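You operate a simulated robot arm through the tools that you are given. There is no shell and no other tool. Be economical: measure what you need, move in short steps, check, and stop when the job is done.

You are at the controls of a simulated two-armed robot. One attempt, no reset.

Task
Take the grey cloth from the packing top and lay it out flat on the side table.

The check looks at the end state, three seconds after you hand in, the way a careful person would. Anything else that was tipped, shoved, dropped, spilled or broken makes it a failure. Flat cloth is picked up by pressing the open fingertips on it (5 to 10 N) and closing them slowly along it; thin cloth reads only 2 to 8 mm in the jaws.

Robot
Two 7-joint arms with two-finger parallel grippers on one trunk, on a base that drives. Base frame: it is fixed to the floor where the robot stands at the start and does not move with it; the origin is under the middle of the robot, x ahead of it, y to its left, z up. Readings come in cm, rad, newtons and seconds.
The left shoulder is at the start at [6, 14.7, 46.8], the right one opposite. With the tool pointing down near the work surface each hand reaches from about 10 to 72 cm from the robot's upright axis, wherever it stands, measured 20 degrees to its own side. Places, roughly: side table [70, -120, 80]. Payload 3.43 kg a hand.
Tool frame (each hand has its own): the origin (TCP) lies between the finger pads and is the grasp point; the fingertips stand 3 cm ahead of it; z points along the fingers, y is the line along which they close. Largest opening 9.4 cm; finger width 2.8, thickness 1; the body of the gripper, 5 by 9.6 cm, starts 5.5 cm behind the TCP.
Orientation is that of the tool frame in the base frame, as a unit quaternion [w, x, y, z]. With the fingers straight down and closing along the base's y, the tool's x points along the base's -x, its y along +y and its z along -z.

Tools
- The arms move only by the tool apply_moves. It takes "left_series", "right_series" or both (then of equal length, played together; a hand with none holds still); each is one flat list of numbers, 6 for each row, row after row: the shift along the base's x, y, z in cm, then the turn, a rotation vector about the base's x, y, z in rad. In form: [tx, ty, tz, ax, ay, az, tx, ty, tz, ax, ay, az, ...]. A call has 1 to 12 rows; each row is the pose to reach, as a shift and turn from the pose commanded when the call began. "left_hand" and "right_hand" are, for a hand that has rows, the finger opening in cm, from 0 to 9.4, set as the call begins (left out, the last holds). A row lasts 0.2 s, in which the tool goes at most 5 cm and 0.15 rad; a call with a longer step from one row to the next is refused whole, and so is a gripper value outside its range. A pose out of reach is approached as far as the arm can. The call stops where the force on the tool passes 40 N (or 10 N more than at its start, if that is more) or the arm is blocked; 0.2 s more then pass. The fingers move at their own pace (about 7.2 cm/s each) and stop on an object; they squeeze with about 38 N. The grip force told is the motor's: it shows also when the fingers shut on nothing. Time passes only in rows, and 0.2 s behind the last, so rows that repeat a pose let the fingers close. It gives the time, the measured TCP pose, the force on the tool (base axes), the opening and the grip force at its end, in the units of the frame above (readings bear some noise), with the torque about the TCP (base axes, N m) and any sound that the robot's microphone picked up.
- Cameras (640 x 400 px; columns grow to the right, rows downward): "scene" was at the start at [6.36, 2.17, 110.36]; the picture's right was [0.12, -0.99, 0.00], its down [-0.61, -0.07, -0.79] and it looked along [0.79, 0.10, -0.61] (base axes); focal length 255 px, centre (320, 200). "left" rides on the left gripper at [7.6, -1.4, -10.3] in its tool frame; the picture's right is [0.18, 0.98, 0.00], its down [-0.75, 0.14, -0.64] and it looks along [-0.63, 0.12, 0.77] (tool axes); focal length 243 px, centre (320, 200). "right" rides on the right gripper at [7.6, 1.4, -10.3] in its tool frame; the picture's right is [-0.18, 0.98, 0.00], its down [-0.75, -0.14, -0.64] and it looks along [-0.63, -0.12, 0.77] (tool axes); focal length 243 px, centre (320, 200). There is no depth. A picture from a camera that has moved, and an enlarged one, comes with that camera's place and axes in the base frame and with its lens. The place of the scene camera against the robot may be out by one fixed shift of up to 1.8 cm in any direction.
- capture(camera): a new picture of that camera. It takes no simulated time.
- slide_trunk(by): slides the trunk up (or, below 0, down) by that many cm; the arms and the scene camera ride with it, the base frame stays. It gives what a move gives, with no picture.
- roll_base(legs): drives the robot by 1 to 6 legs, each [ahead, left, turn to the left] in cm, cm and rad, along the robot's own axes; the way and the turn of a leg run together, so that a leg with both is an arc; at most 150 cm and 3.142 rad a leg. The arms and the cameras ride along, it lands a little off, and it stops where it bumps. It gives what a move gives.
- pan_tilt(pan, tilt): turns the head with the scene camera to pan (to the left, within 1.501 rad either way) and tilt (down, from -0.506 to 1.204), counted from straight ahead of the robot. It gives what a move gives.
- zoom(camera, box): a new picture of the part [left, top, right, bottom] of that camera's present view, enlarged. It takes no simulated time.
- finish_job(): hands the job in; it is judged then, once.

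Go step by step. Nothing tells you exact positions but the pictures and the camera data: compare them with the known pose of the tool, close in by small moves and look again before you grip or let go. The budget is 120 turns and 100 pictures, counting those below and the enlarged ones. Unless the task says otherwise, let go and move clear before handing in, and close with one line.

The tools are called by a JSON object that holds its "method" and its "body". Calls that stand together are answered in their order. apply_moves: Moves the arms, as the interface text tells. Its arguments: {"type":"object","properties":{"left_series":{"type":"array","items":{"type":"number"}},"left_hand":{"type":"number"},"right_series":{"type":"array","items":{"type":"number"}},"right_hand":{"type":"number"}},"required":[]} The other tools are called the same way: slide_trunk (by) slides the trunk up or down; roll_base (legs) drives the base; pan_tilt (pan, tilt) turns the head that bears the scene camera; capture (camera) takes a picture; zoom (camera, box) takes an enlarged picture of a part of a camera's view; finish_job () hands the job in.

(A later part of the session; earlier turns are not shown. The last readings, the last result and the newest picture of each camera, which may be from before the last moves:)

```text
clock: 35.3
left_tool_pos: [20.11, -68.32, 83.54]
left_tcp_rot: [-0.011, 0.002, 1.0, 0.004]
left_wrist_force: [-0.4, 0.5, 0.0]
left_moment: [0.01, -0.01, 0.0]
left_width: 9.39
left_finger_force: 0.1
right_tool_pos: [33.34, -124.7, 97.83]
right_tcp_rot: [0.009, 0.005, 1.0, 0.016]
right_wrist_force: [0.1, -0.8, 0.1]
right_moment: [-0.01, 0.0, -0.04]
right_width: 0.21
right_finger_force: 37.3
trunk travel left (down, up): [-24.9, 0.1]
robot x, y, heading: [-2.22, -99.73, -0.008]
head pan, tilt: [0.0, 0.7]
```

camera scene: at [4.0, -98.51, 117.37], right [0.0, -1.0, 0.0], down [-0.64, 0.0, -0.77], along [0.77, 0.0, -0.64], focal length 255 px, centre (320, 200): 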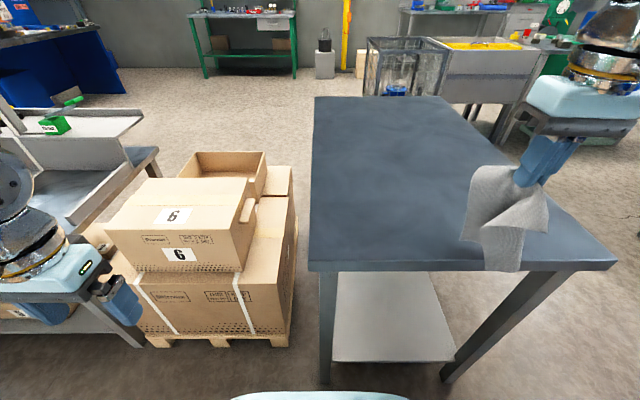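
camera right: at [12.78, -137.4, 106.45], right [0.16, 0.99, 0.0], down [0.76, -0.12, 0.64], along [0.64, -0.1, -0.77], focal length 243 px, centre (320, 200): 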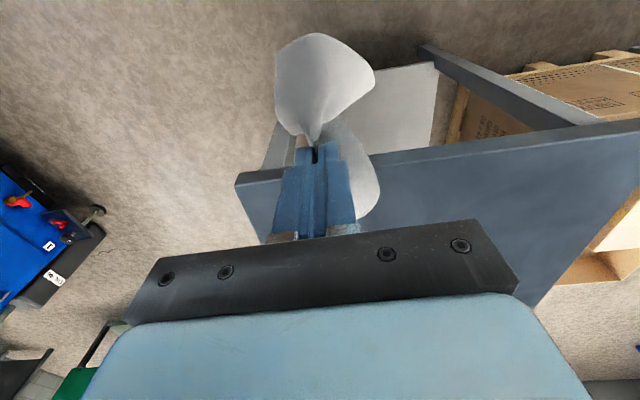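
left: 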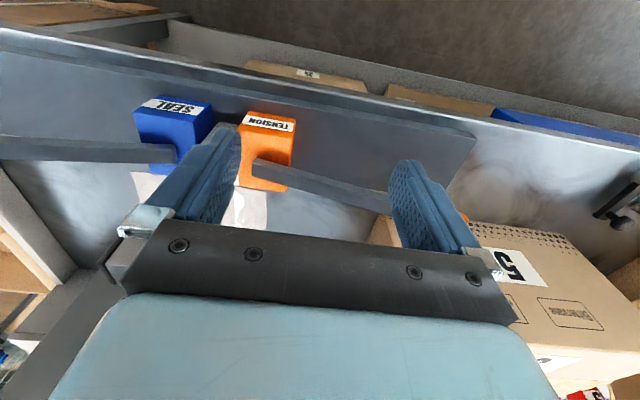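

The step followed exactly. I continue in to about (43,-104).

{"method": "apply_moves", "body": {"right_series": [4, 2, 0.5, 0, 0, 0, 8, 4, 0.5, 0, 0, 0, 9.5, 8.5, 0.5, 0, 0, 0, 9.5, 12.5, 0.5, 0, 0, 0, 9.5, 16.5, 0.5, 0, 0, 0, 9.5, 20.5, 0.5, 0, 0, 0, 9.5, 20.5, 0.5, 0, 0, 0]}}

{"method": "capture", "body": {"camera": "scene"}}

{"method": "capture", "body": {"camera": "right"}}

```text
clock: 36.9
left_tool_pos: [20.17, -68.46, 83.57]
left_tcp_rot: [-0.011, 0.002, 1.0, 0.004]
left_wrist_force: [-0.3, -0.8, 0.0]
left_moment: [0.0, 0.04, -0.01]
left_width: 9.43
left_finger_force: 0.0
right_tool_pos: [42.91, -106.48, 97.97]
right_tcp_rot: [0.011, 0.004, 1.0, 0.016]
right_wrist_force: [-1.0, 0.0, 0.1]
right_moment: [-0.01, 0.0, 0.0]
right_width: 0.2
right_finger_force: 36.9
right hand out of reach, approached as far as the arm can: row 6, 7
trunk travel left (down, up): [-24.9, 0.1]
robot x, y, heading: [-2.15, -99.59, -0.0]
head pan, tilt: [0.0, 0.7]
```

```text
68 pictures are left
camera scene: at [4.01, -98.52, 117.37], right [0.0, -1.0, 0.0], down [-0.64, 0.0, -0.76], along [0.76, 0.0, -0.64], focal length 255 px, centre (320, 200)
```

scene: 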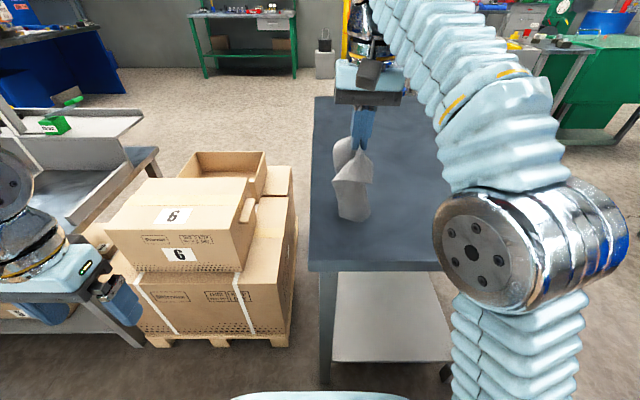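

```text
67 pictures are left
camera right: at [35.0, -105.23, 108.05], right [0.19, 0.98, 0.04], down [0.74, -0.17, 0.65], along [0.65, -0.1, -0.76], focal length 243 px, centre (320, 200)
```

right: 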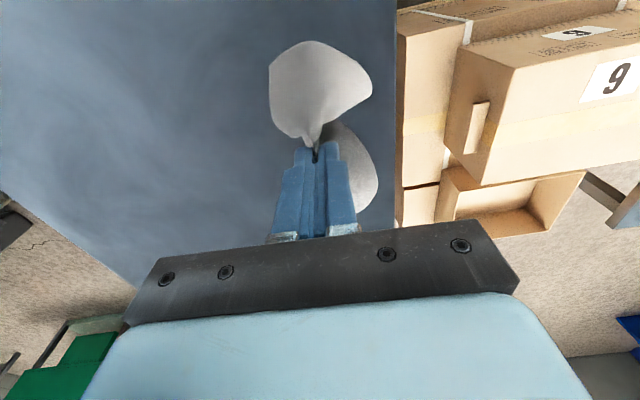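

The cloth hangs over the table with its hem near the surface. I lay it by moving to -y while lowering.

{"method": "apply_moves", "body": {"right_series": [0, -1.5, -1, 0, 0, 0, 0, -3, -2, 0, 0, 0, 0, -4.5, -3, 0, 0, 0, 0, -6, -4, 0, 0, 0, 0, -7.5, -5, 0, 0, 0, 0, -9, -6, 0, 0, 0, 0, -10.5, -7, 0, 0, 0]}}

{"method": "zoom", "body": {"camera": "scene", "box": [270, 60, 510, 290]}}

{"method": "capture", "body": {"camera": "right"}}

```text
clock: 38.5
left_tool_pos: [20.17, -68.4, 83.52]
left_tcp_rot: [-0.011, 0.002, 1.0, 0.004]
left_wrist_force: [-0.2, 1.3, 0.6]
left_moment: [0.0, 0.0, -0.01]
left_width: 9.4
left_finger_force: 0.2
right_tool_pos: [42.71, -117.05, 91.05]
right_tcp_rot: [0.01, 0.003, 1.0, 0.015]
right_wrist_force: [-0.1, 0.2, 0.7]
right_moment: [0.0, 0.0, 0.0]
right_width: 0.19
right_finger_force: 36.4
trunk travel left (down, up): [-24.9, 0.1]
robot x, y, heading: [-2.07, -99.44, -0.003]
head pan, tilt: [0.0, 0.7]
```

```text
1.74 times, centred on (390, 175) of scene
camera zoom: at [4.02, -98.48, 117.37], right [0.0, -1.0, 0.0], down [-0.64, 0.0, -0.76], along [0.76, 0.0, -0.64], focal length 443 px, centre (198, 244)
```

zoom: 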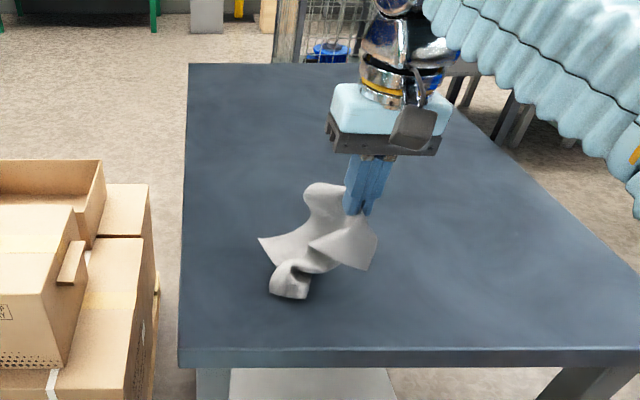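

```text
65 pictures are left
camera right: at [34.91, -115.77, 101.01], right [0.19, 0.98, 0.03], down [0.74, -0.17, 0.65], along [0.65, -0.1, -0.76], focal length 243 px, centre (320, 200)
```

right: 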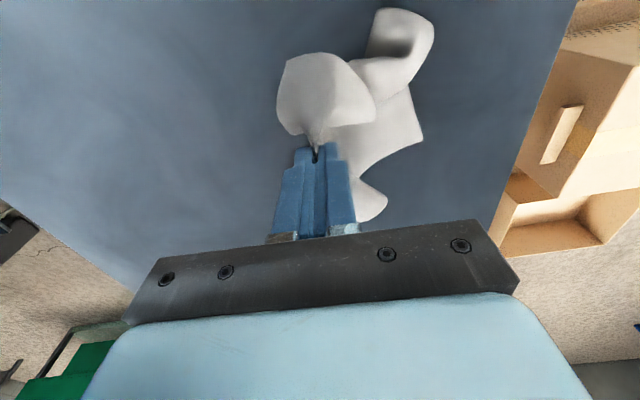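

The cloth trails to +y with a curl at the near corner; dragging further with less lowering should stretch it out.

{"method": "apply_moves", "body": {"right_series": [0, -1.5, -0.3, 0, 0, 0, 0, -3, -0.6, 0, 0, 0, 0, -4.5, -1, 0, 0, 0, 0, -6, -1.6, 0, 0, 0, 0, -7.5, -2.4, 0, 0, 0, 0, -9, -3.3, 0, 0, 0, 0, -10.5, -4.2, 0, 0, 0, 0, -12, -5, 0, 0, 0]}}

{"method": "zoom", "body": {"camera": "scene", "box": [270, 60, 510, 290]}}

{"method": "capture", "body": {"camera": "right"}}

```text
clock: 40.3
left_tool_pos: [20.1, -68.4, 83.53]
left_tcp_rot: [-0.011, 0.001, 1.0, 0.004]
left_wrist_force: [0.4, -0.2, 0.2]
left_moment: [0.01, 0.01, 0.03]
left_width: 9.38
left_finger_force: 0.0
right_tool_pos: [42.72, -128.88, 86.07]
right_tcp_rot: [0.011, 0.003, 1.0, 0.015]
right_wrist_force: [-0.4, -0.3, 0.3]
right_moment: [-0.02, 0.03, 0.01]
right_width: 0.19
right_finger_force: 36.2
trunk travel left (down, up): [-24.9, 0.1]
robot x, y, heading: [-2.49, -99.56, -0.005]
head pan, tilt: [0.0, 0.7]
```

```text
1.74 times, centred on (390, 175) of scene
camera zoom: at [4.02, -98.49, 117.37], right [0.0, -1.0, 0.0], down [-0.64, 0.0, -0.76], along [0.76, 0.0, -0.64], focal length 443 px, centre (198, 244)
```

zoom: 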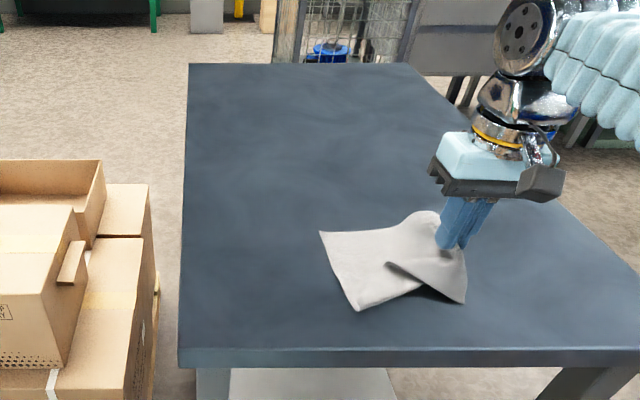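

```text
63 pictures are left
camera right: at [34.98, -127.81, 96.09], right [0.19, 0.98, 0.03], down [0.74, -0.17, 0.65], along [0.65, -0.1, -0.76], focal length 243 px, centre (320, 200)
```

right: 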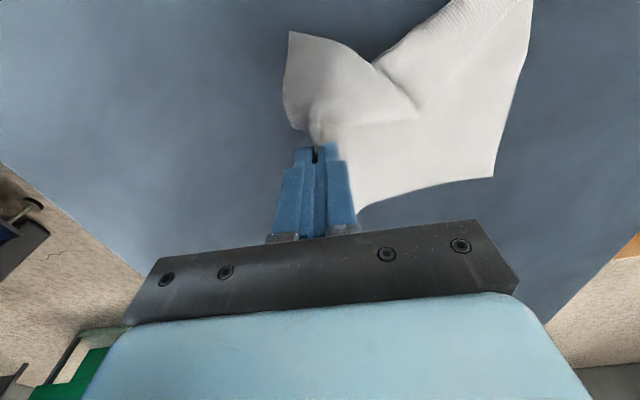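

It lies nicely, only the held edge still raised. I lower to the surface with a little more pull, then open slowly.

{"method": "apply_moves", "body": {"right_series": [0, -1, -0.7, 0, 0, 0, 0, -2, -1.4, 0, 0, 0, 0, -2.5, -1.9, 0, 0, 0, 0, -3, -2.3, 0, 0, 0]}}

{"method": "capture", "body": {"camera": "right"}}

```text
clock: 41.3
left_tool_pos: [20.05, -68.44, 83.57]
left_tcp_rot: [-0.011, 0.001, 1.0, 0.004]
left_wrist_force: [0.2, 1.9, -0.2]
left_moment: [-0.01, 0.05, -0.01]
left_width: 9.4
left_finger_force: 0.1
right_tool_pos: [42.83, -131.94, 83.71]
right_tcp_rot: [0.009, 0.003, 1.0, 0.016]
right_wrist_force: [0.0, -1.0, 0.3]
right_moment: [-0.05, 0.02, 0.0]
right_width: 0.2
right_finger_force: 36.7
trunk travel left (down, up): [-24.9, 0.1]
robot x, y, heading: [-2.55, -99.44, -0.002]
head pan, tilt: [0.0, 0.7]
```

```text
62 pictures are left
camera right: at [34.97, -130.77, 93.75], right [0.19, 0.98, 0.03], down [0.74, -0.17, 0.65], along [0.65, -0.1, -0.76], focal length 243 px, centre (320, 200)
```

right: 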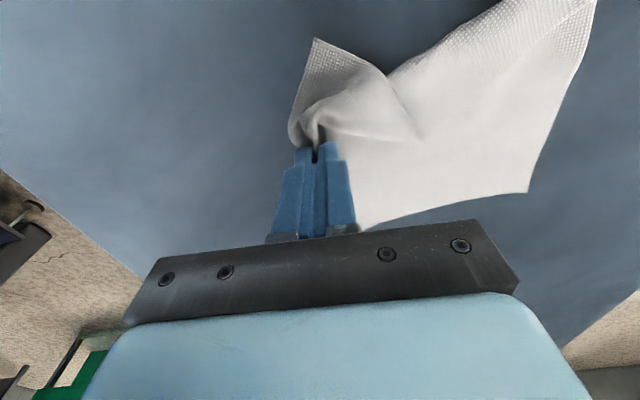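

I touch the tips lightly down so opening spreads the fold outward, then open in steps.

{"method": "apply_moves", "body": {"right_series": [0, 0, -0.3, 0, 0, 0, 0, 0, -0.6, 0, 0, 0]}}

{"method": "apply_moves", "body": {"right_series": [0, 0, 0, 0, 0, 0], "right_hand": 1}}

{"method": "capture", "body": {"camera": "right"}}

```text
clock: 41.9
left_tool_pos: [20.15, -68.36, 83.63]
left_tcp_rot: [-0.011, 0.002, 1.0, 0.004]
left_wrist_force: [-0.6, -0.4, -0.1]
left_moment: [0.01, 0.0, -0.02]
left_width: 9.41
left_finger_force: 0.1
right_tool_pos: [42.81, -131.92, 83.22]
right_tcp_rot: [0.011, 0.003, 1.0, 0.015]
right_wrist_force: [-1.1, -0.5, 3.8]
right_moment: [-0.03, 0.01, 0.03]
right_width: 0.21
right_finger_force: 36.5
trunk travel left (down, up): [-24.9, 0.1]
robot x, y, heading: [-2.31, -99.74, 0.002]
head pan, tilt: [0.0, 0.7]
```

```text
clock: 42.3
left_tool_pos: [20.17, -68.29, 83.69]
left_tcp_rot: [-0.012, 0.002, 1.0, 0.004]
left_wrist_force: [0.0, 0.5, 0.1]
left_moment: [0.02, 0.0, 0.03]
left_width: 9.37
left_finger_force: 0.1
right_tool_pos: [42.66, -131.91, 83.15]
right_tcp_rot: [0.011, 0.003, 1.0, 0.016]
right_wrist_force: [0.5, 0.4, 5.6]
right_moment: [-0.05, -0.02, 0.0]
right_width: 0.96
right_finger_force: 0.0
trunk travel left (down, up): [-24.9, 0.1]
robot x, y, heading: [-2.02, -100.03, -0.001]
head pan, tilt: [0.0, 0.7]
```

```text
61 pictures are left
camera right: at [34.95, -130.74, 93.23], right [0.19, 0.98, 0.03], down [0.74, -0.17, 0.65], along [0.65, -0.1, -0.76], focal length 243 px, centre (320, 200)
```

right: 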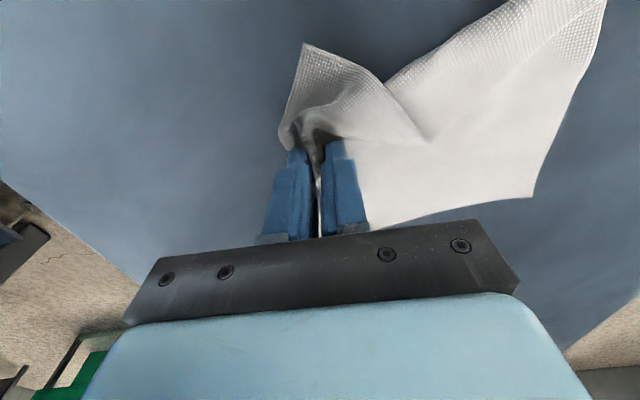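

{"method": "apply_moves", "body": {"right_series": [0, 0, 0, 0, 0, 0], "right_hand": 2.2}}

{"method": "apply_moves", "body": {"right_series": [0, 0, 0, 0, 0, 0], "right_hand": 3.6}}

{"method": "apply_moves", "body": {"right_series": [0, 0, 0, 0, 0, 0], "right_hand": 5.5}}

{"method": "capture", "body": {"camera": "right"}}

```text
clock: 42.7
left_tool_pos: [20.16, -68.35, 83.66]
left_tcp_rot: [-0.012, 0.001, 1.0, 0.003]
left_wrist_force: [0.2, -0.1, -0.2]
left_moment: [-0.05, -0.01, 0.02]
left_width: 9.42
left_finger_force: 0.2
right_tool_pos: [42.67, -131.86, 83.23]
right_tcp_rot: [0.01, 0.004, 1.0, 0.016]
right_wrist_force: [0.3, 1.0, 6.8]
right_moment: [-0.12, 0.02, 0.02]
right_width: 2.15
right_finger_force: 0.1
trunk travel left (down, up): [-24.9, 0.1]
robot x, y, heading: [-2.51, -99.7, -0.001]
head pan, tilt: [0.0, 0.7]
```

```text
clock: 43.1
left_tool_pos: [20.16, -68.44, 83.55]
left_tcp_rot: [-0.011, 0.002, 1.0, 0.003]
left_wrist_force: [0.3, -0.8, -0.1]
left_moment: [0.0, -0.03, 0.01]
left_width: 9.41
left_finger_force: 0.1
right_tool_pos: [42.78, -131.85, 83.17]
right_tcp_rot: [0.011, 0.003, 1.0, 0.016]
right_wrist_force: [1.4, 1.3, 9.1]
right_moment: [-0.2, 0.0, -0.01]
right_width: 3.51
right_finger_force: 0.0
trunk travel left (down, up): [-24.9, 0.1]
robot x, y, heading: [-1.89, -99.4, -0.003]
head pan, tilt: [0.0, 0.7]
```

```text
clock: 43.5
left_tool_pos: [20.08, -68.3, 83.53]
left_tcp_rot: [-0.01, 0.002, 1.0, 0.004]
left_wrist_force: [-0.1, 0.8, -0.7]
left_moment: [0.02, -0.02, 0.01]
left_width: 9.4
left_finger_force: 0.0
right_tool_pos: [42.77, -131.88, 83.15]
right_tcp_rot: [0.01, 0.004, 1.0, 0.015]
right_wrist_force: [-0.1, 2.2, 13.6]
right_moment: [-0.37, 0.06, 0.01]
right_width: 5.39
right_finger_force: 0.0
trunk travel left (down, up): [-24.9, 0.1]
robot x, y, heading: [-2.26, -99.78, 0.006]
head pan, tilt: [0.0, 0.7]
```

```text
60 pictures are left
camera right: at [34.91, -130.7, 93.28], right [0.19, 0.98, 0.03], down [0.74, -0.17, 0.65], along [0.65, -0.1, -0.76], focal length 243 px, centre (320, 200)
```

right: 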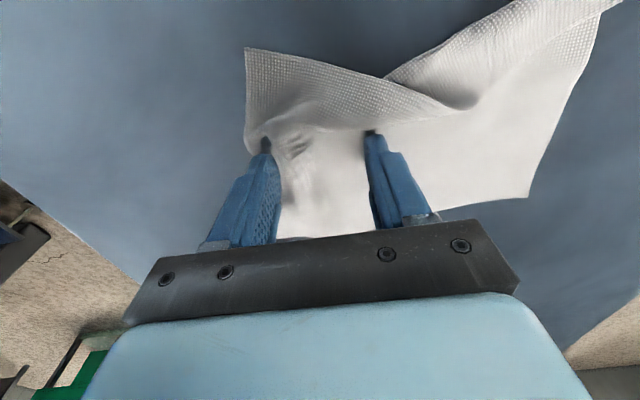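

The fold opened well. I lift the hand straight up and back away to see the cloth.

{"method": "apply_moves", "body": {"right_series": [0, 0, 1.5, 0, 0, 0, 0, 0, 4, 0, 0, 0, 0, 0, 8, 0, 0, 0, -4, -3, 10, 0, 0, 0, -7, -6, 11, 0, 0, 0, -10, -9, 11, 0, 0, 0]}}

{"method": "zoom", "body": {"camera": "scene", "box": [330, 100, 570, 290]}}

{"method": "capture", "body": {"camera": "right"}}

```text
refused: row 4 steps farther than a row can; nothing moved
```

```text
2.11 times, centred on (450, 195) of scene
camera zoom: at [3.95, -98.42, 117.39], right [0.0, -1.0, 0.0], down [-0.64, 0.0, -0.77], along [0.77, 0.0, -0.64], focal length 536 px, centre (46, 210)
```

zoom: 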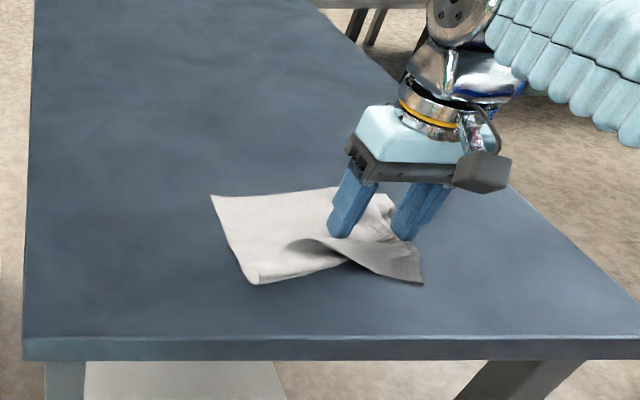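

```text
58 pictures are left
camera right: at [34.91, -130.7, 93.28], right [0.19, 0.98, 0.03], down [0.74, -0.17, 0.65], along [0.65, -0.1, -0.76], focal length 243 px, centre (320, 200)
```

right: 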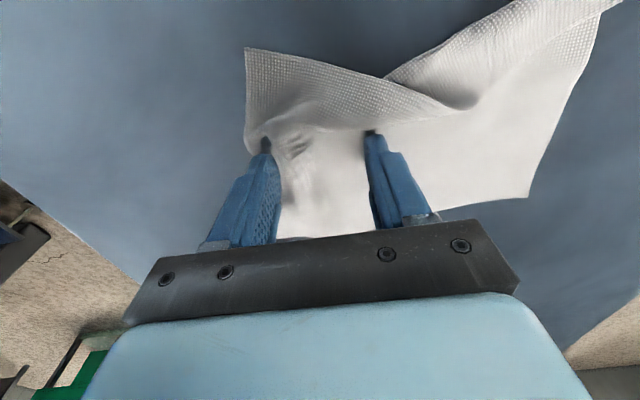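

A V-shaped fold remains at the near edge. I lift off to see how it settles.

{"method": "apply_moves", "body": {"right_series": [0, 0, 1.5, 0, 0, 0, 0, 0, 4, 0, 0, 0, 0, 0, 8, 0, 0, 0, -3, -2, 10, 0, 0, 0, -6, -5, 11, 0, 0, 0, -9, -8, 11, 0, 0, 0]}}

{"method": "zoom", "body": {"camera": "scene", "box": [330, 100, 570, 290]}}

{"method": "capture", "body": {"camera": "right"}}

```text
clock: 44.9
left_tool_pos: [20.13, -68.36, 83.52]
left_tcp_rot: [-0.011, 0.003, 1.0, 0.005]
left_wrist_force: [1.0, 0.4, -1.0]
left_moment: [-0.01, 0.02, -0.01]
left_width: 9.4
left_finger_force: 0.1
right_tool_pos: [33.68, -139.86, 93.98]
right_tcp_rot: [0.01, 0.003, 1.0, 0.015]
right_wrist_force: [0.4, 0.0, -0.9]
right_moment: [-0.01, 0.02, 0.02]
right_width: 5.51
right_finger_force: 0.0
trunk travel left (down, up): [-24.9, 0.1]
robot x, y, heading: [-2.12, -99.67, -0.005]
head pan, tilt: [0.0, 0.7]
```

```text
2.11 times, centred on (450, 195) of scene
camera zoom: at [4.04, -98.48, 117.37], right [0.0, -1.0, 0.0], down [-0.64, 0.0, -0.76], along [0.76, 0.0, -0.64], focal length 536 px, centre (46, 210)
```

zoom: 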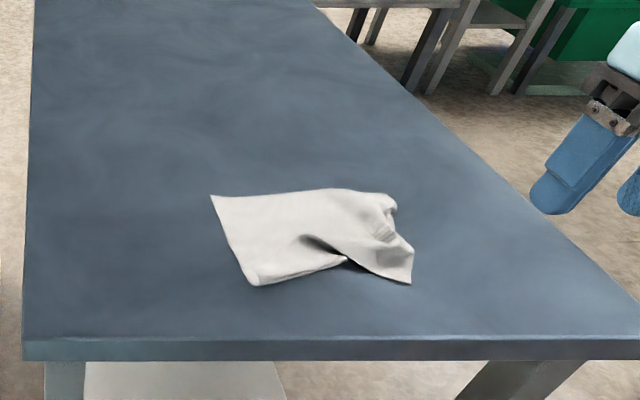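

```text
56 pictures are left
camera right: at [25.93, -138.77, 104.15], right [0.19, 0.98, 0.03], down [0.74, -0.17, 0.65], along [0.64, -0.1, -0.76], focal length 243 px, centre (320, 200)
```

right: 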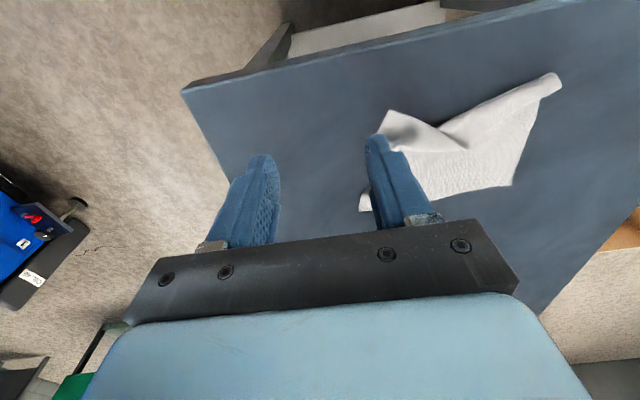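

Mostly flat, with a fold at the near -y corner and rumple at the -y edge. I move the camera for a better top view.

{"method": "apply_moves", "body": {"right_series": [2, 4, 2, 0, 0, 0, 4, 8, 2, 0, 0, 0, 4, 12, 2, 0, 0, 0, 4, 16, 2, 0, 0, 0]}}

{"method": "zoom", "body": {"camera": "right", "box": [150, 0, 470, 200]}}

```text
clock: 45.9
left_tool_pos: [20.04, -68.38, 83.59]
left_tcp_rot: [-0.011, 0.002, 1.0, 0.004]
left_wrist_force: [-0.8, -0.5, 0.1]
left_moment: [0.0, 0.0, 0.0]
left_width: 9.43
left_finger_force: 0.0
right_tool_pos: [37.66, -123.93, 96.16]
right_tcp_rot: [0.011, 0.004, 1.0, 0.015]
right_wrist_force: [-0.2, -0.3, 0.1]
right_moment: [0.03, 0.0, 0.01]
right_width: 5.48
right_finger_force: 0.1
trunk travel left (down, up): [-24.9, 0.1]
robot x, y, heading: [-2.15, -99.58, -0.005]
head pan, tilt: [0.0, 0.7]
```

```text
2.00 times, centred on (310, 100) of right
camera zoom: at [29.79, -122.68, 106.16], right [0.19, 0.98, 0.03], down [0.74, -0.17, 0.65], along [0.65, -0.1, -0.76], focal length 485 px, centre (340, 400)
```

zoom: 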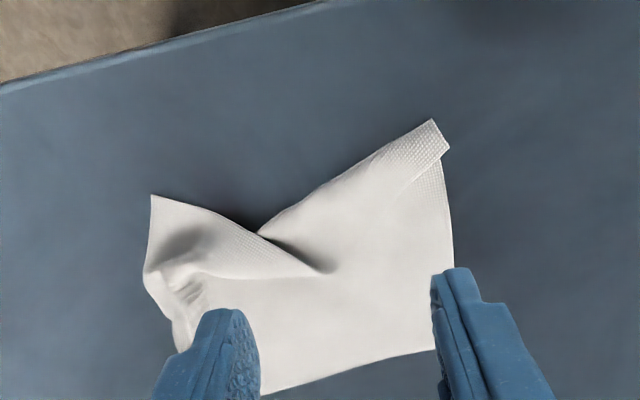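

The near edge has a crease about (39.5,-126). I'll press one fingertip either side of it and open the fingers outward to pull it flat.

{"method": "apply_moves", "body": {"right_series": [1, -1.3, -4, -0.03, 0.022, 0.006, 1.9, -2.6, -8, -0.03, 0.022, 0.006, 1.9, -2.6, -10.5, -0.03, 0.022, 0.006, 1.9, -2.6, -12, -0.03, 0.022, 0.006, 1.9, -2.6, -12.7, -0.03, 0.022, 0.006], "right_hand": 4.6}}

{"method": "capture", "body": {"camera": "right"}}

```text
clock: 47.1
left_tool_pos: [20.2, -68.38, 83.58]
left_tcp_rot: [-0.012, 0.002, 1.0, 0.005]
left_wrist_force: [0.2, 0.5, 0.0]
left_moment: [-0.02, -0.02, 0.02]
left_width: 9.4
left_finger_force: 0.1
right_tool_pos: [39.58, -126.68, 83.37]
right_tcp_rot: [-0.001, 0.001, 1.0, 0.0]
right_wrist_force: [0.8, 0.4, -0.1]
right_moment: [0.0, -0.04, -0.01]
right_width: 4.61
right_finger_force: 0.0
trunk travel left (down, up): [-24.9, 0.1]
robot x, y, heading: [-2.44, -98.92, -0.002]
head pan, tilt: [0.0, 0.7]
```

```text
54 pictures are left
camera right: at [32.04, -125.12, 93.56], right [0.19, 0.98, 0.0], down [0.75, -0.14, 0.64], along [0.63, -0.12, -0.77], focal length 243 px, centre (320, 200)
```

right: 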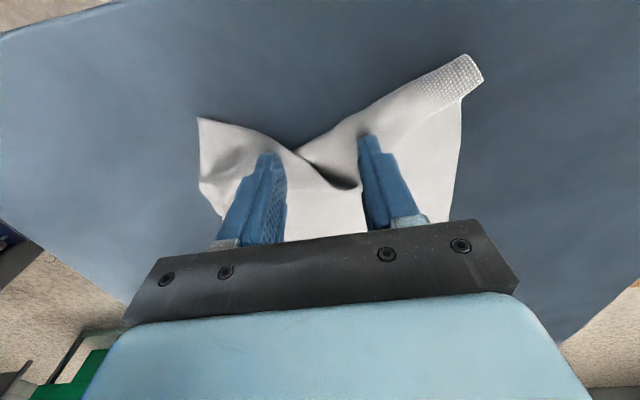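

Fingers straddle the crease. I press down and open in steps.

{"method": "apply_moves", "body": {"right_series": [0, 0, -0.3, 0, 0, 0, 0, 0, -0.4, 0, 0, 0]}}

{"method": "apply_moves", "body": {"right_series": [0, 0, 0, 0, 0, 0], "right_hand": 6}}

{"method": "apply_moves", "body": {"right_series": [0, 0, 0, 0, 0, 0], "right_hand": 7.5}}

{"method": "capture", "body": {"camera": "right"}}

```text
clock: 47.7
left_tool_pos: [20.19, -68.31, 83.65]
left_tcp_rot: [-0.01, 0.002, 1.0, 0.003]
left_wrist_force: [-0.3, -0.3, -0.1]
left_moment: [0.0, 0.02, -0.01]
left_width: 9.38
left_finger_force: 0.0
right_tool_pos: [39.62, -126.53, 83.15]
right_tcp_rot: [0.001, 0.001, 1.0, 0.0]
right_wrist_force: [0.0, -2.5, 17.9]
right_moment: [-0.41, -0.09, 0.01]
right_width: 4.61
right_finger_force: 0.3
trunk travel left (down, up): [-24.9, 0.1]
robot x, y, heading: [-1.72, -99.85, -0.004]
head pan, tilt: [0.0, 0.7]
```

```text
clock: 48.1
left_tool_pos: [20.09, -68.35, 83.64]
left_tcp_rot: [-0.011, 0.002, 1.0, 0.004]
left_wrist_force: [-1.3, -0.2, -0.5]
left_moment: [-0.02, 0.0, -0.02]
left_width: 9.41
left_finger_force: 0.0
right_tool_pos: [39.59, -126.47, 83.04]
right_tcp_rot: [0.001, 0.0, 1.0, 0.0]
right_wrist_force: [0.0, 4.3, 23.6]
right_moment: [-0.46, -0.18, 0.06]
right_width: 5.64
right_finger_force: 0.1
trunk travel left (down, up): [-24.9, 0.1]
robot x, y, heading: [-2.13, -99.63, 0.002]
head pan, tilt: [0.0, 0.7]
```

```text
clock: 48.5
left_tool_pos: [20.19, -68.27, 83.53]
left_tcp_rot: [-0.011, 0.001, 1.0, 0.004]
left_wrist_force: [0.2, 0.9, 0.1]
left_moment: [0.0, 0.01, 0.02]
left_width: 9.41
left_finger_force: 0.1
right_tool_pos: [39.61, -126.42, 83.09]
right_tcp_rot: [0.0, 0.001, 1.0, 0.0]
right_wrist_force: [0.5, 5.4, 27.5]
right_moment: [-0.55, -0.16, 0.07]
right_width: 6.99
right_finger_force: 0.0
trunk travel left (down, up): [-24.9, 0.1]
robot x, y, heading: [-2.49, -99.1, -0.002]
head pan, tilt: [0.0, 0.7]
```

```text
53 pictures are left
camera right: at [31.97, -124.96, 93.32], right [0.19, 0.98, 0.0], down [0.75, -0.14, 0.64], along [0.63, -0.12, -0.77], focal length 243 px, centre (320, 200)
```

right: 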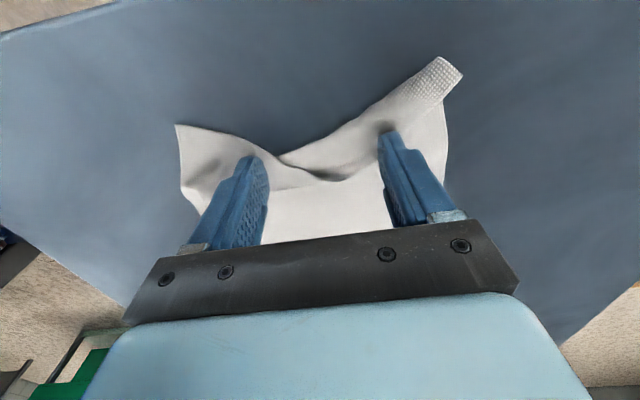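

The crease is shrinking. I ease pressure slightly and open fully.

{"method": "apply_moves", "body": {"right_series": [0, 0, 0.15, 0, 0, 0], "right_hand": 9.4}}

{"method": "apply_moves", "body": {"right_series": [0, 0, 2, 0, 0, 0, 0, 0, 5, 0, 0, 0, 0, 0, 9, 0, 0, 0]}}

{"method": "capture", "body": {"camera": "right"}}

```text
clock: 48.9
left_tool_pos: [20.17, -68.29, 83.67]
left_tcp_rot: [-0.011, 0.002, 1.0, 0.004]
left_wrist_force: [-0.5, 0.0, -0.7]
left_moment: [0.01, -0.03, -0.05]
left_width: 9.39
left_finger_force: 0.0
right_tool_pos: [39.65, -126.45, 83.16]
right_tcp_rot: [0.0, 0.001, 1.0, 0.001]
right_wrist_force: [-0.7, 1.8, 17.9]
right_moment: [-0.67, -0.1, 0.06]
right_width: 9.1
right_finger_force: 0.0
trunk travel left (down, up): [-24.9, 0.1]
robot x, y, heading: [-2.11, -99.08, -0.004]
head pan, tilt: [0.0, 0.7]
```

```text
clock: 49.7
left_tool_pos: [20.17, -68.33, 83.63]
left_tcp_rot: [-0.012, 0.001, 1.0, 0.004]
left_wrist_force: [-0.3, 0.9, 0.7]
left_moment: [0.0, 0.0, 0.01]
left_width: 9.4
left_finger_force: 0.0
right_tool_pos: [39.73, -126.51, 92.1]
right_tcp_rot: [-0.003, 0.001, 1.0, 0.001]
right_wrist_force: [-0.2, -0.1, 0.5]
right_moment: [0.04, 0.02, 0.02]
right_width: 9.42
right_finger_force: 0.0
trunk travel left (down, up): [-24.9, 0.1]
robot x, y, heading: [-2.3, -99.28, 0.0]
head pan, tilt: [0.0, 0.7]
```

```text
52 pictures are left
camera right: at [32.12, -125.12, 102.41], right [0.19, 0.98, 0.0], down [0.76, -0.14, 0.64], along [0.63, -0.12, -0.77], focal length 243 px, centre (320, 200)
```

right: 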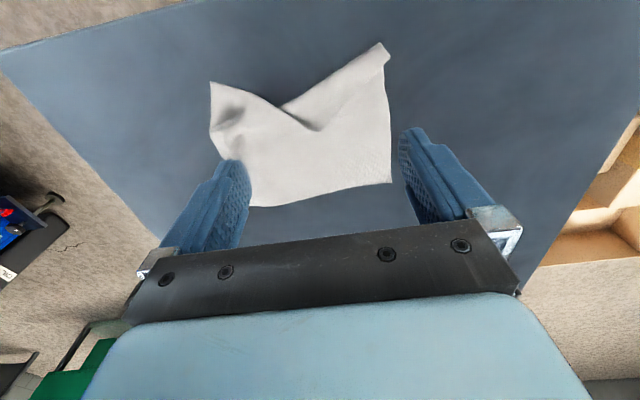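

I now have a good whole view; I enlarge it to understand the folds.

{"method": "zoom", "body": {"camera": "right", "box": [180, 20, 420, 220]}}

{"method": "zoom", "body": {"camera": "scene", "box": [390, 170, 510, 250]}}

```text
2.00 times, centred on (300, 120) of right
camera zoom: at [32.12, -125.12, 102.41], right [0.19, 0.98, 0.0], down [0.76, -0.14, 0.64], along [0.63, -0.12, -0.77], focal length 485 px, centre (360, 360)
```

zoom: 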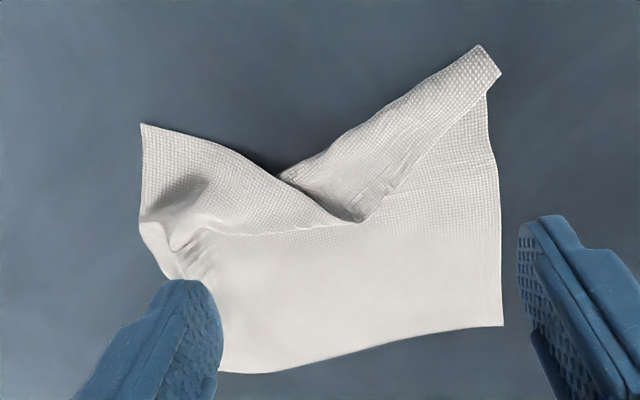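

```text
5.00 times, centred on (450, 210) of scene
camera zoom: at [4.01, -98.5, 117.37], right [0.0, -1.0, 0.0], down [-0.64, 0.0, -0.76], along [0.76, 0.0, -0.64], focal length 1273 px, centre (-330, 150)
```

zoom: 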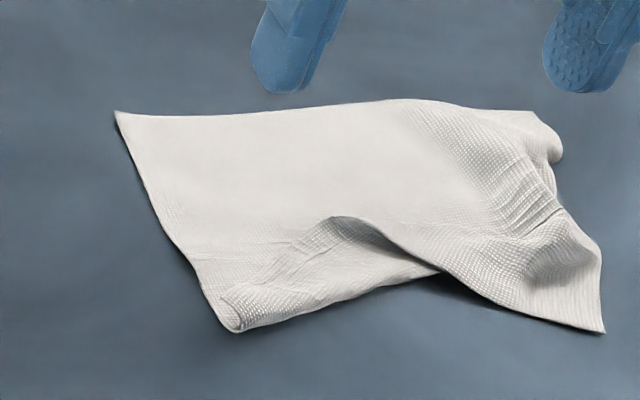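

The near edge is partly folded over and the -y edge curls under, so I'll re-lay it with both hands: grip the two far corners C (≈49.7,-136.8) and D (≈49.4,-120.3), lift and drag. First I centre the base on the cloth.

{"method": "apply_moves", "body": {"right_series": [-2, -2, 3, 0, 0, 0, -5, -3, 4, 0, 0, 0], "left_series": [0, 0, 4, 0.0, 0, 0, 0, 0, 8, 0, 0, 0], "left_hand": 4.5, "right_hand": 4.5}}

{"method": "roll_base", "body": {"legs": [[0, -27, 0]]}}

{"method": "capture", "body": {"camera": "scene"}}

```text
clock: 50.3
left_tool_pos: [20.31, -68.39, 91.95]
left_tcp_rot: [-0.012, 0.002, 1.0, 0.004]
left_wrist_force: [0.7, -0.4, 0.7]
left_moment: [-0.05, -0.02, 0.05]
left_width: 4.51
left_finger_force: 0.1
right_tool_pos: [34.6, -129.51, 96.15]
right_tcp_rot: [-0.002, 0.0, 1.0, 0.001]
right_wrist_force: [-0.4, 0.7, -0.3]
right_moment: [-0.03, 0.02, 0.01]
right_width: 4.51
right_finger_force: 0.0
trunk travel left (down, up): [-24.9, 0.1]
robot x, y, heading: [-2.73, -99.73, -0.001]
head pan, tilt: [0.0, 0.7]
```

```text
clock: 52.2
left_tool_pos: [20.16, -95.79, 91.82]
left_tcp_rot: [-0.01, 0.003, 1.0, 0.005]
left_wrist_force: [-0.2, -0.1, 0.3]
left_moment: [-0.04, 0.02, 0.0]
left_width: 4.47
left_finger_force: 0.0
right_tool_pos: [34.41, -157.08, 96.14]
right_tcp_rot: [0.0, 0.003, 1.0, 0.0]
right_wrist_force: [0.7, 0.0, 0.2]
right_moment: [-0.02, 0.02, -0.01]
right_width: 4.49
right_finger_force: 0.0
trunk travel left (down, up): [-24.9, 0.1]
robot x, y, heading: [-2.63, -127.07, -0.005]
head pan, tilt: [0.0, 0.7]
```

```text
49 pictures are left
camera scene: at [3.93, -125.85, 117.37], right [-0.01, -1.0, 0.0], down [-0.64, 0.0, -0.76], along [0.76, 0.0, -0.64], focal length 255 px, centre (320, 200)
```

scene: 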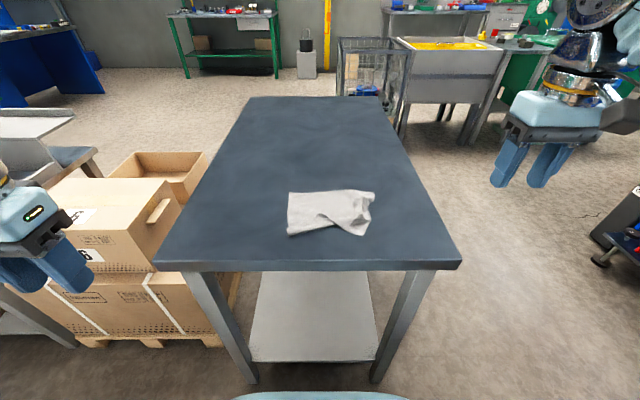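

The cloth is centred now. I bring the left hand over corner D and check with its camera.

{"method": "apply_moves", "body": {"left_series": [3.3, -3.3, 1, -0.01, -0.02, 0.006, 6.6, -6.6, 1, -0.01, -0.02, 0.006, 9.9, -9.9, 1, -0.01, -0.02, 0.006, 13.2, -13.2, 1, -0.01, -0.02, 0.006, 16.5, -16.5, 0, -0.01, -0.02, 0.006, 19.8, -19.8, -1, -0.01, -0.02, 0.006, 23, -23, -2, -0.01, -0.02, 0.006, 26, -26, -3, -0.01, -0.02, 0.006], "left_hand": 3.5}}

{"method": "capture", "body": {"camera": "left"}}

```text
clock: 54.0
left_tool_pos: [46.16, -121.89, 88.66]
left_tcp_rot: [-0.002, 0.0, 1.0, -0.001]
left_wrist_force: [-0.5, 0.6, -0.1]
left_moment: [-0.01, -0.01, 0.02]
left_width: 3.49
left_finger_force: 0.1
right_tool_pos: [34.46, -157.03, 96.26]
right_tcp_rot: [-0.001, 0.003, 1.0, 0.001]
right_wrist_force: [0.4, 0.2, 0.6]
right_moment: [-0.06, -0.02, 0.01]
right_width: 4.53
right_finger_force: 0.0
trunk travel left (down, up): [-24.9, 0.1]
robot x, y, heading: [-2.51, -126.92, -0.01]
head pan, tilt: [0.0, 0.7]
```

```text
48 pictures are left
camera left: at [38.73, -123.04, 98.95], right [-0.18, 0.98, 0.0], down [0.75, 0.14, 0.64], along [0.63, 0.12, -0.77], focal length 243 px, centre (320, 200)
```

left: 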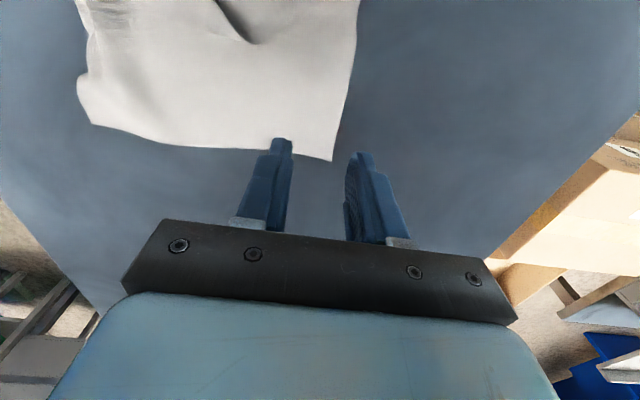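

D is at (49.6,-119.9) and C near (49,-139.6): the far edge is nearly its full 20 cm. I bring both hands just above these corners.

{"method": "apply_moves", "body": {"right_series": [3, 3.5, -1, 0, 0, 0, 6, 7, -2, 0, 0, 0, 9, 10.5, -4, 0, 0, 0, 11, 14, -6, 0, 0, 0, 13, 17, -8, 0, 0, 0, 13, 20.2, -10, 0, 0, 0], "left_series": [0.3, 0, -0.5, 0, 0, 0, 0.6, 0, -1, 0, 0, 0, 0.9, 0, -1.5, 0, 0, 0, 1.2, 0, -2, 0, 0, 0, 1.6, 0, -2.5, 0, 0, 0, 1.6, 0, -3, 0, 0, 0], "right_hand": 3.5}}

{"method": "capture", "body": {"camera": "right"}}

{"method": "capture", "body": {"camera": "left"}}

```text
refused: row 3 steps farther than a row can; nothing moved
```

```text
47 pictures are left
camera right: at [26.84, -155.52, 106.38], right [0.19, 0.98, 0.0], down [0.75, -0.15, 0.64], along [0.63, -0.12, -0.77], focal length 243 px, centre (320, 200)
```

right: 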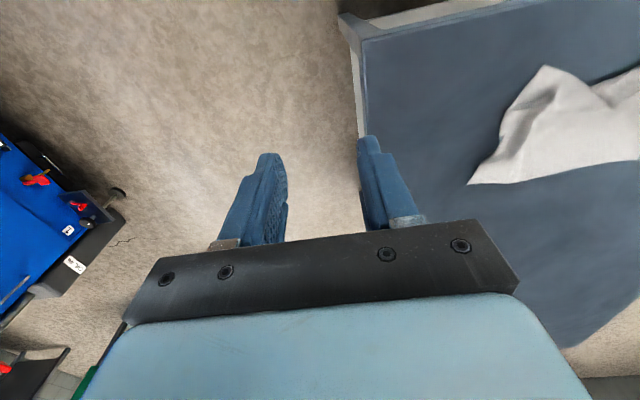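

```text
46 pictures are left
camera left: at [38.73, -123.04, 98.95], right [-0.18, 0.98, 0.0], down [0.75, 0.14, 0.64], along [0.63, 0.12, -0.77], focal length 243 px, centre (320, 200)
```

left: 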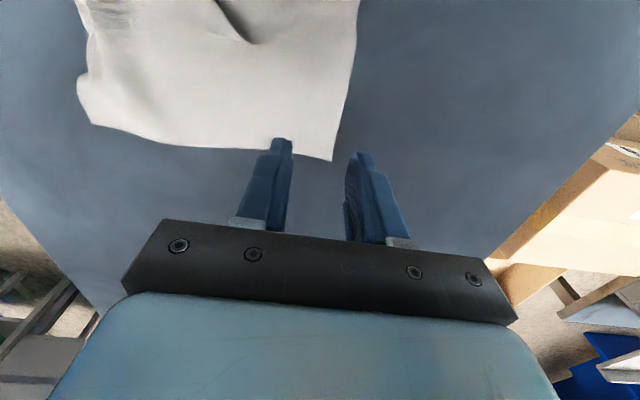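

Step too long; C confirmed at (49.3,-139.5). I repeat with finer steps.

{"method": "apply_moves", "body": {"right_series": [2.5, 3.2, -1, 0, 0, 0, 5, 6.4, -2, 0, 0, 0, 7.5, 9.6, -4, 0, 0, 0, 10, 12.8, -5.5, 0, 0, 0, 12, 16, -7, 0, 0, 0, 13, 18.5, -8.5, 0, 0, 0, 13, 20.2, -10, 0, 0, 0], "left_series": [0.3, 0, -0.5, 0, 0, 0, 0.6, 0, -1, 0, 0, 0, 0.9, 0, -1.5, 0, 0, 0, 1.2, 0, -2, 0, 0, 0, 1.6, 0, -2.5, 0, 0, 0, 1.6, 0, -3, 0, 0, 0, 1.6, 0, -3, 0, 0, 0], "right_hand": 3.5}}

{"method": "capture", "body": {"camera": "right"}}

{"method": "capture", "body": {"camera": "left"}}

```text
clock: 55.6
left_tool_pos: [47.95, -121.78, 85.7]
left_tcp_rot: [-0.001, 0.001, 1.0, -0.001]
left_wrist_force: [-0.7, 0.7, 0.0]
left_moment: [0.0, -0.01, 0.03]
left_width: 3.52
left_finger_force: 0.0
right_tool_pos: [47.65, -136.74, 86.0]
right_tcp_rot: [-0.001, 0.003, 1.0, 0.0]
right_wrist_force: [0.0, -0.6, -0.6]
right_moment: [0.02, -0.02, 0.03]
right_width: 3.53
right_finger_force: 0.1
trunk travel left (down, up): [-24.9, 0.1]
robot x, y, heading: [-1.74, -126.9, -0.003]
head pan, tilt: [0.0, 0.7]
```

```text
45 pictures are left
camera right: at [39.94, -135.22, 96.12], right [0.19, 0.98, 0.0], down [0.75, -0.15, 0.64], along [0.63, -0.12, -0.77], focal length 243 px, centre (320, 200)
```

right: 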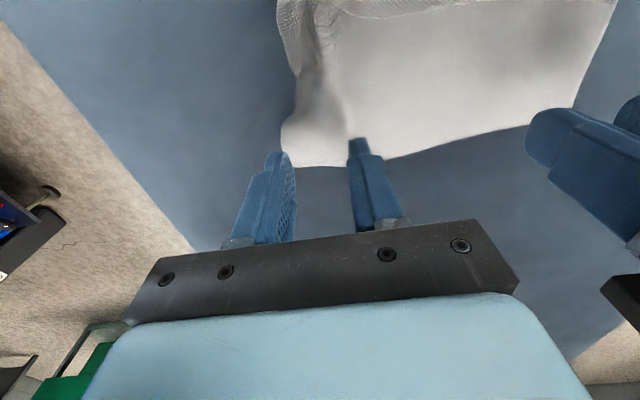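

```text
44 pictures are left
camera left: at [40.48, -123.11, 96.09], right [-0.18, 0.98, 0.0], down [0.76, 0.14, 0.64], along [0.63, 0.12, -0.77], focal length 243 px, centre (320, 200)
```

left: 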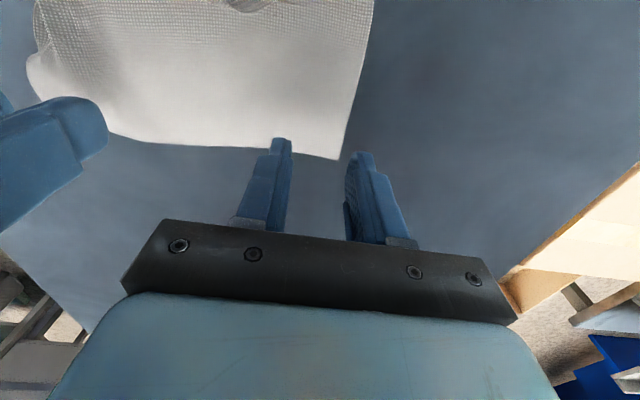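

Both hands are placed well; I shift them slightly inward and press down.

{"method": "apply_moves", "body": {"right_series": [-0.5, 0.5, -1, 0, 0, 0, -0.5, 0.5, -2, 0, 0, 0, -0.5, 0.5, -2.6, 0, 0, 0, -0.5, 0.5, -2.9, 0, 0, 0], "left_series": [-0.5, 0, -1, 0, 0, 0, -0.5, 0, -1.8, 0, 0, 0, -0.5, 0, -2.3, 0, 0, 0, -0.5, 0, -2.6, 0, 0, 0]}}

```text
clock: 56.6
left_tool_pos: [47.35, -121.76, 83.21]
left_tcp_rot: [0.0, 0.0, 1.0, -0.001]
left_wrist_force: [-0.1, -0.3, 0.2]
left_moment: [-0.01, -0.02, 0.02]
left_width: 3.5
left_finger_force: 0.0
right_tool_pos: [46.98, -136.36, 83.35]
right_tcp_rot: [0.0, 0.003, 1.0, 0.001]
right_wrist_force: [0.0, -0.4, -0.1]
right_moment: [0.03, 0.0, 0.01]
right_width: 3.47
right_finger_force: 0.0
trunk travel left (down, up): [-24.9, 0.1]
robot x, y, heading: [-2.36, -127.09, -0.002]
head pan, tilt: [0.0, 0.7]
```

{"method": "apply_moves", "body": {"right_series": [0, 0, -0.2, 0, 0, 0, 0, 0, -0.35, 0, 0, 0], "left_series": [0, 0, -0.15, 0, 0, 0, 0, 0, -0.25, 0, 0, 0]}}

```text
clock: 57.2
left_tool_pos: [47.36, -121.93, 83.19]
left_tcp_rot: [-0.001, 0.0, 1.0, -0.002]
left_wrist_force: [1.1, 0.1, 5.3]
left_moment: [-0.1, -0.07, 0.04]
left_width: 3.46
left_finger_force: 0.0
right_tool_pos: [46.88, -136.24, 83.18]
right_tcp_rot: [0.001, 0.003, 1.0, 0.001]
right_wrist_force: [3.6, 0.5, 15.2]
right_moment: [-0.35, -0.06, 0.04]
right_width: 3.5
right_finger_force: 0.1
trunk travel left (down, up): [-24.9, 0.1]
robot x, y, heading: [-2.31, -127.01, -0.006]
head pan, tilt: [0.0, 0.7]
```

Both in contact (5 N left, 15 N right). I ease the right a bit and close both slowly.

{"method": "apply_moves", "body": {"right_series": [0, 0, 0.1, 0, 0, 0], "left_series": [0, 0, -0.05, 0, 0, 0], "left_hand": 2.5, "right_hand": 2.5}}

{"method": "apply_moves", "body": {"right_series": [0, 0, 0, 0, 0, 0], "left_series": [0, 0, 0, 0, 0, 0], "left_hand": 1.5, "right_hand": 1.5}}

{"method": "apply_moves", "body": {"right_series": [0, 0, 0, 0, 0, 0, 0, 0, 0, 0, 0, 0], "left_series": [0, 0, 0, 0, 0, 0, 0, 0, 0, 0, 0, 0], "left_hand": 0, "right_hand": 0}}

{"method": "capture", "body": {"camera": "right"}}

{"method": "capture", "body": {"camera": "left"}}

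```text
clock: 57.6
left_tool_pos: [47.25, -121.87, 83.08]
left_tcp_rot: [0.0, 0.001, 1.0, -0.002]
left_wrist_force: [-1.2, 0.0, 10.7]
left_moment: [-0.15, -0.06, -0.03]
left_width: 2.44
left_finger_force: 0.1
right_tool_pos: [46.81, -136.21, 83.06]
right_tcp_rot: [0.0, 0.003, 1.0, 0.001]
right_wrist_force: [0.3, 1.4, 12.5]
right_moment: [-0.18, -0.02, 0.0]
right_width: 2.43
right_finger_force: 0.0
trunk travel left (down, up): [-24.9, 0.1]
robot x, y, heading: [-2.48, -126.82, -0.007]
head pan, tilt: [0.0, 0.7]
```

```text
clock: 58.0
left_tool_pos: [47.19, -121.76, 83.14]
left_tcp_rot: [0.0, 0.0, 1.0, -0.002]
left_wrist_force: [-0.6, -1.1, 13.7]
left_moment: [-0.17, -0.05, -0.03]
left_width: 1.54
left_finger_force: 0.6
right_tool_pos: [46.86, -136.22, 83.17]
right_tcp_rot: [-0.001, 0.002, 1.0, 0.001]
right_wrist_force: [0.7, 1.0, 14.5]
right_moment: [-0.15, -0.03, 0.02]
right_width: 1.46
right_finger_force: 0.1
trunk travel left (down, up): [-24.9, 0.1]
robot x, y, heading: [-2.34, -127.05, -0.003]
head pan, tilt: [0.0, 0.7]
```

```text
clock: 58.6
left_tool_pos: [47.31, -121.93, 83.01]
left_tcp_rot: [-0.001, 0.001, 1.0, -0.002]
left_wrist_force: [0.5, -7.7, 17.4]
left_moment: [-0.38, -0.12, -0.01]
left_width: 0.65
left_finger_force: 38.2
right_tool_pos: [46.83, -136.25, 83.06]
right_tcp_rot: [0.0, 0.002, 1.0, 0.001]
right_wrist_force: [0.2, 7.5, 14.8]
right_moment: [0.13, -0.1, -0.02]
right_width: 0.19
right_finger_force: 36.2
trunk travel left (down, up): [-24.9, 0.1]
robot x, y, heading: [-2.48, -126.74, -0.003]
head pan, tilt: [0.0, 0.7]
```

```text
43 pictures are left
camera right: at [39.15, -134.8, 93.3], right [0.19, 0.98, 0.0], down [0.75, -0.15, 0.64], along [0.63, -0.12, -0.77], focal length 243 px, centre (320, 200)
```

right: 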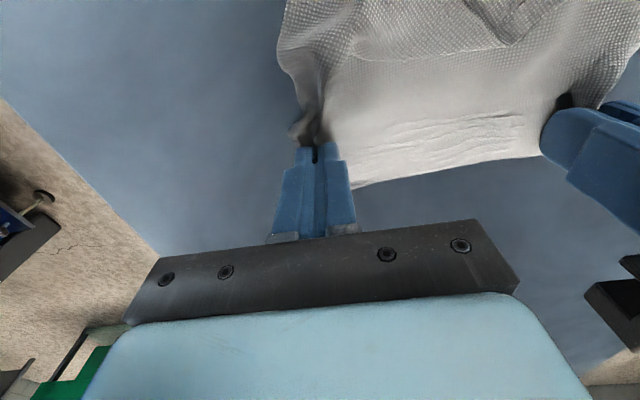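

```text
42 pictures are left
camera left: at [39.8, -123.23, 93.39], right [-0.18, 0.98, 0.0], down [0.75, 0.14, 0.64], along [0.63, 0.11, -0.77], focal length 243 px, centre (320, 200)
```

left: 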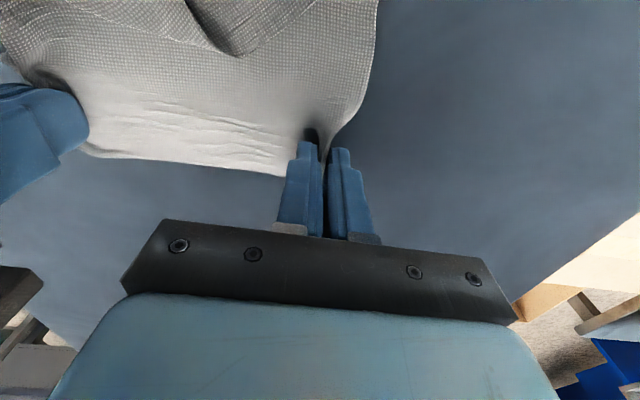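

Both corners are gripped. I lift both hands together, drawing back toward the robot to stay in reach.

{"method": "apply_moves", "body": {"right_series": [0, 0, 2, 0, 0, 0, -1, 0, 4.5, 0, 0, 0, -2.5, 0, 7, 0, 0, 0, -4, 0, 9.5, 0, 0, 0, -5.5, 0, 12, 0, 0, 0, -7, 0, 14, 0, 0, 0, -7, 0, 14.5, 0, 0, 0], "left_series": [0, 0, 2, 0, 0, 0, -1, 0, 4.5, 0, 0, 0, -2.5, 0, 7, 0, 0, 0, -4, 0, 9.5, 0, 0, 0, -5.5, 0, 12, 0, 0, 0, -7, 0, 14, 0, 0, 0, -7, 0, 14.5, 0, 0, 0]}}

{"method": "capture", "body": {"camera": "scene"}}

{"method": "capture", "body": {"camera": "right"}}

```text
clock: 60.2
left_tool_pos: [40.44, -121.86, 97.41]
left_tcp_rot: [-0.002, 0.001, 1.0, 0.0]
left_wrist_force: [-0.7, -3.1, 0.4]
left_moment: [-0.15, 0.0, 0.02]
left_width: 0.64
left_finger_force: 37.5
right_tool_pos: [39.88, -136.21, 97.58]
right_tcp_rot: [-0.001, 0.002, 1.0, 0.001]
right_wrist_force: [-0.5, 4.3, -0.2]
right_moment: [0.12, 0.0, 0.01]
right_width: 0.17
right_finger_force: 35.7
trunk travel left (down, up): [-24.9, 0.1]
robot x, y, heading: [-2.69, -127.07, -0.004]
head pan, tilt: [0.0, 0.7]
```

```text
41 pictures are left
camera scene: at [3.91, -125.86, 117.37], right [-0.01, -1.0, 0.0], down [-0.64, 0.0, -0.77], along [0.76, 0.0, -0.64], focal length 255 px, centre (320, 200)
```

scene: 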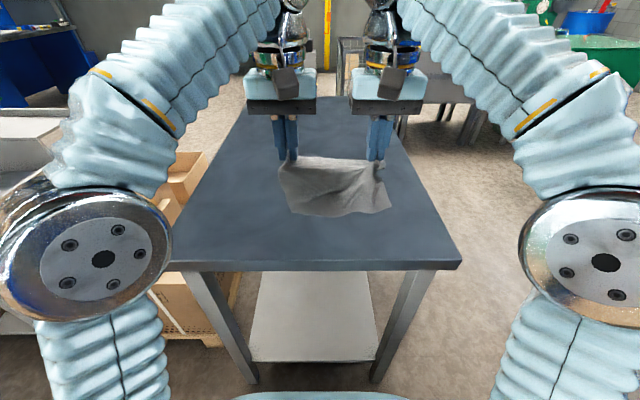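

```text
40 pictures are left
camera right: at [32.3, -134.77, 107.76], right [0.19, 0.98, 0.0], down [0.75, -0.15, 0.64], along [0.63, -0.12, -0.77], focal length 243 px, centre (320, 200)
```

right: 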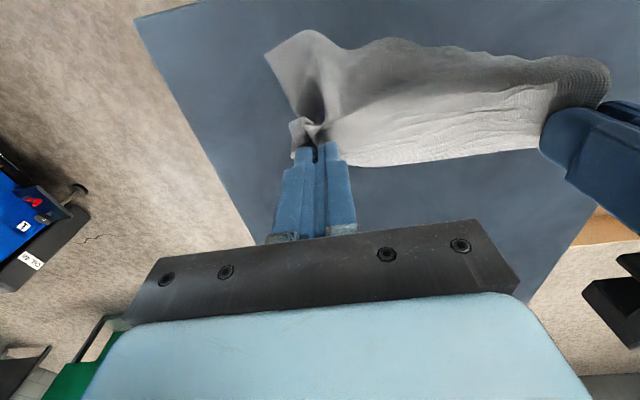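

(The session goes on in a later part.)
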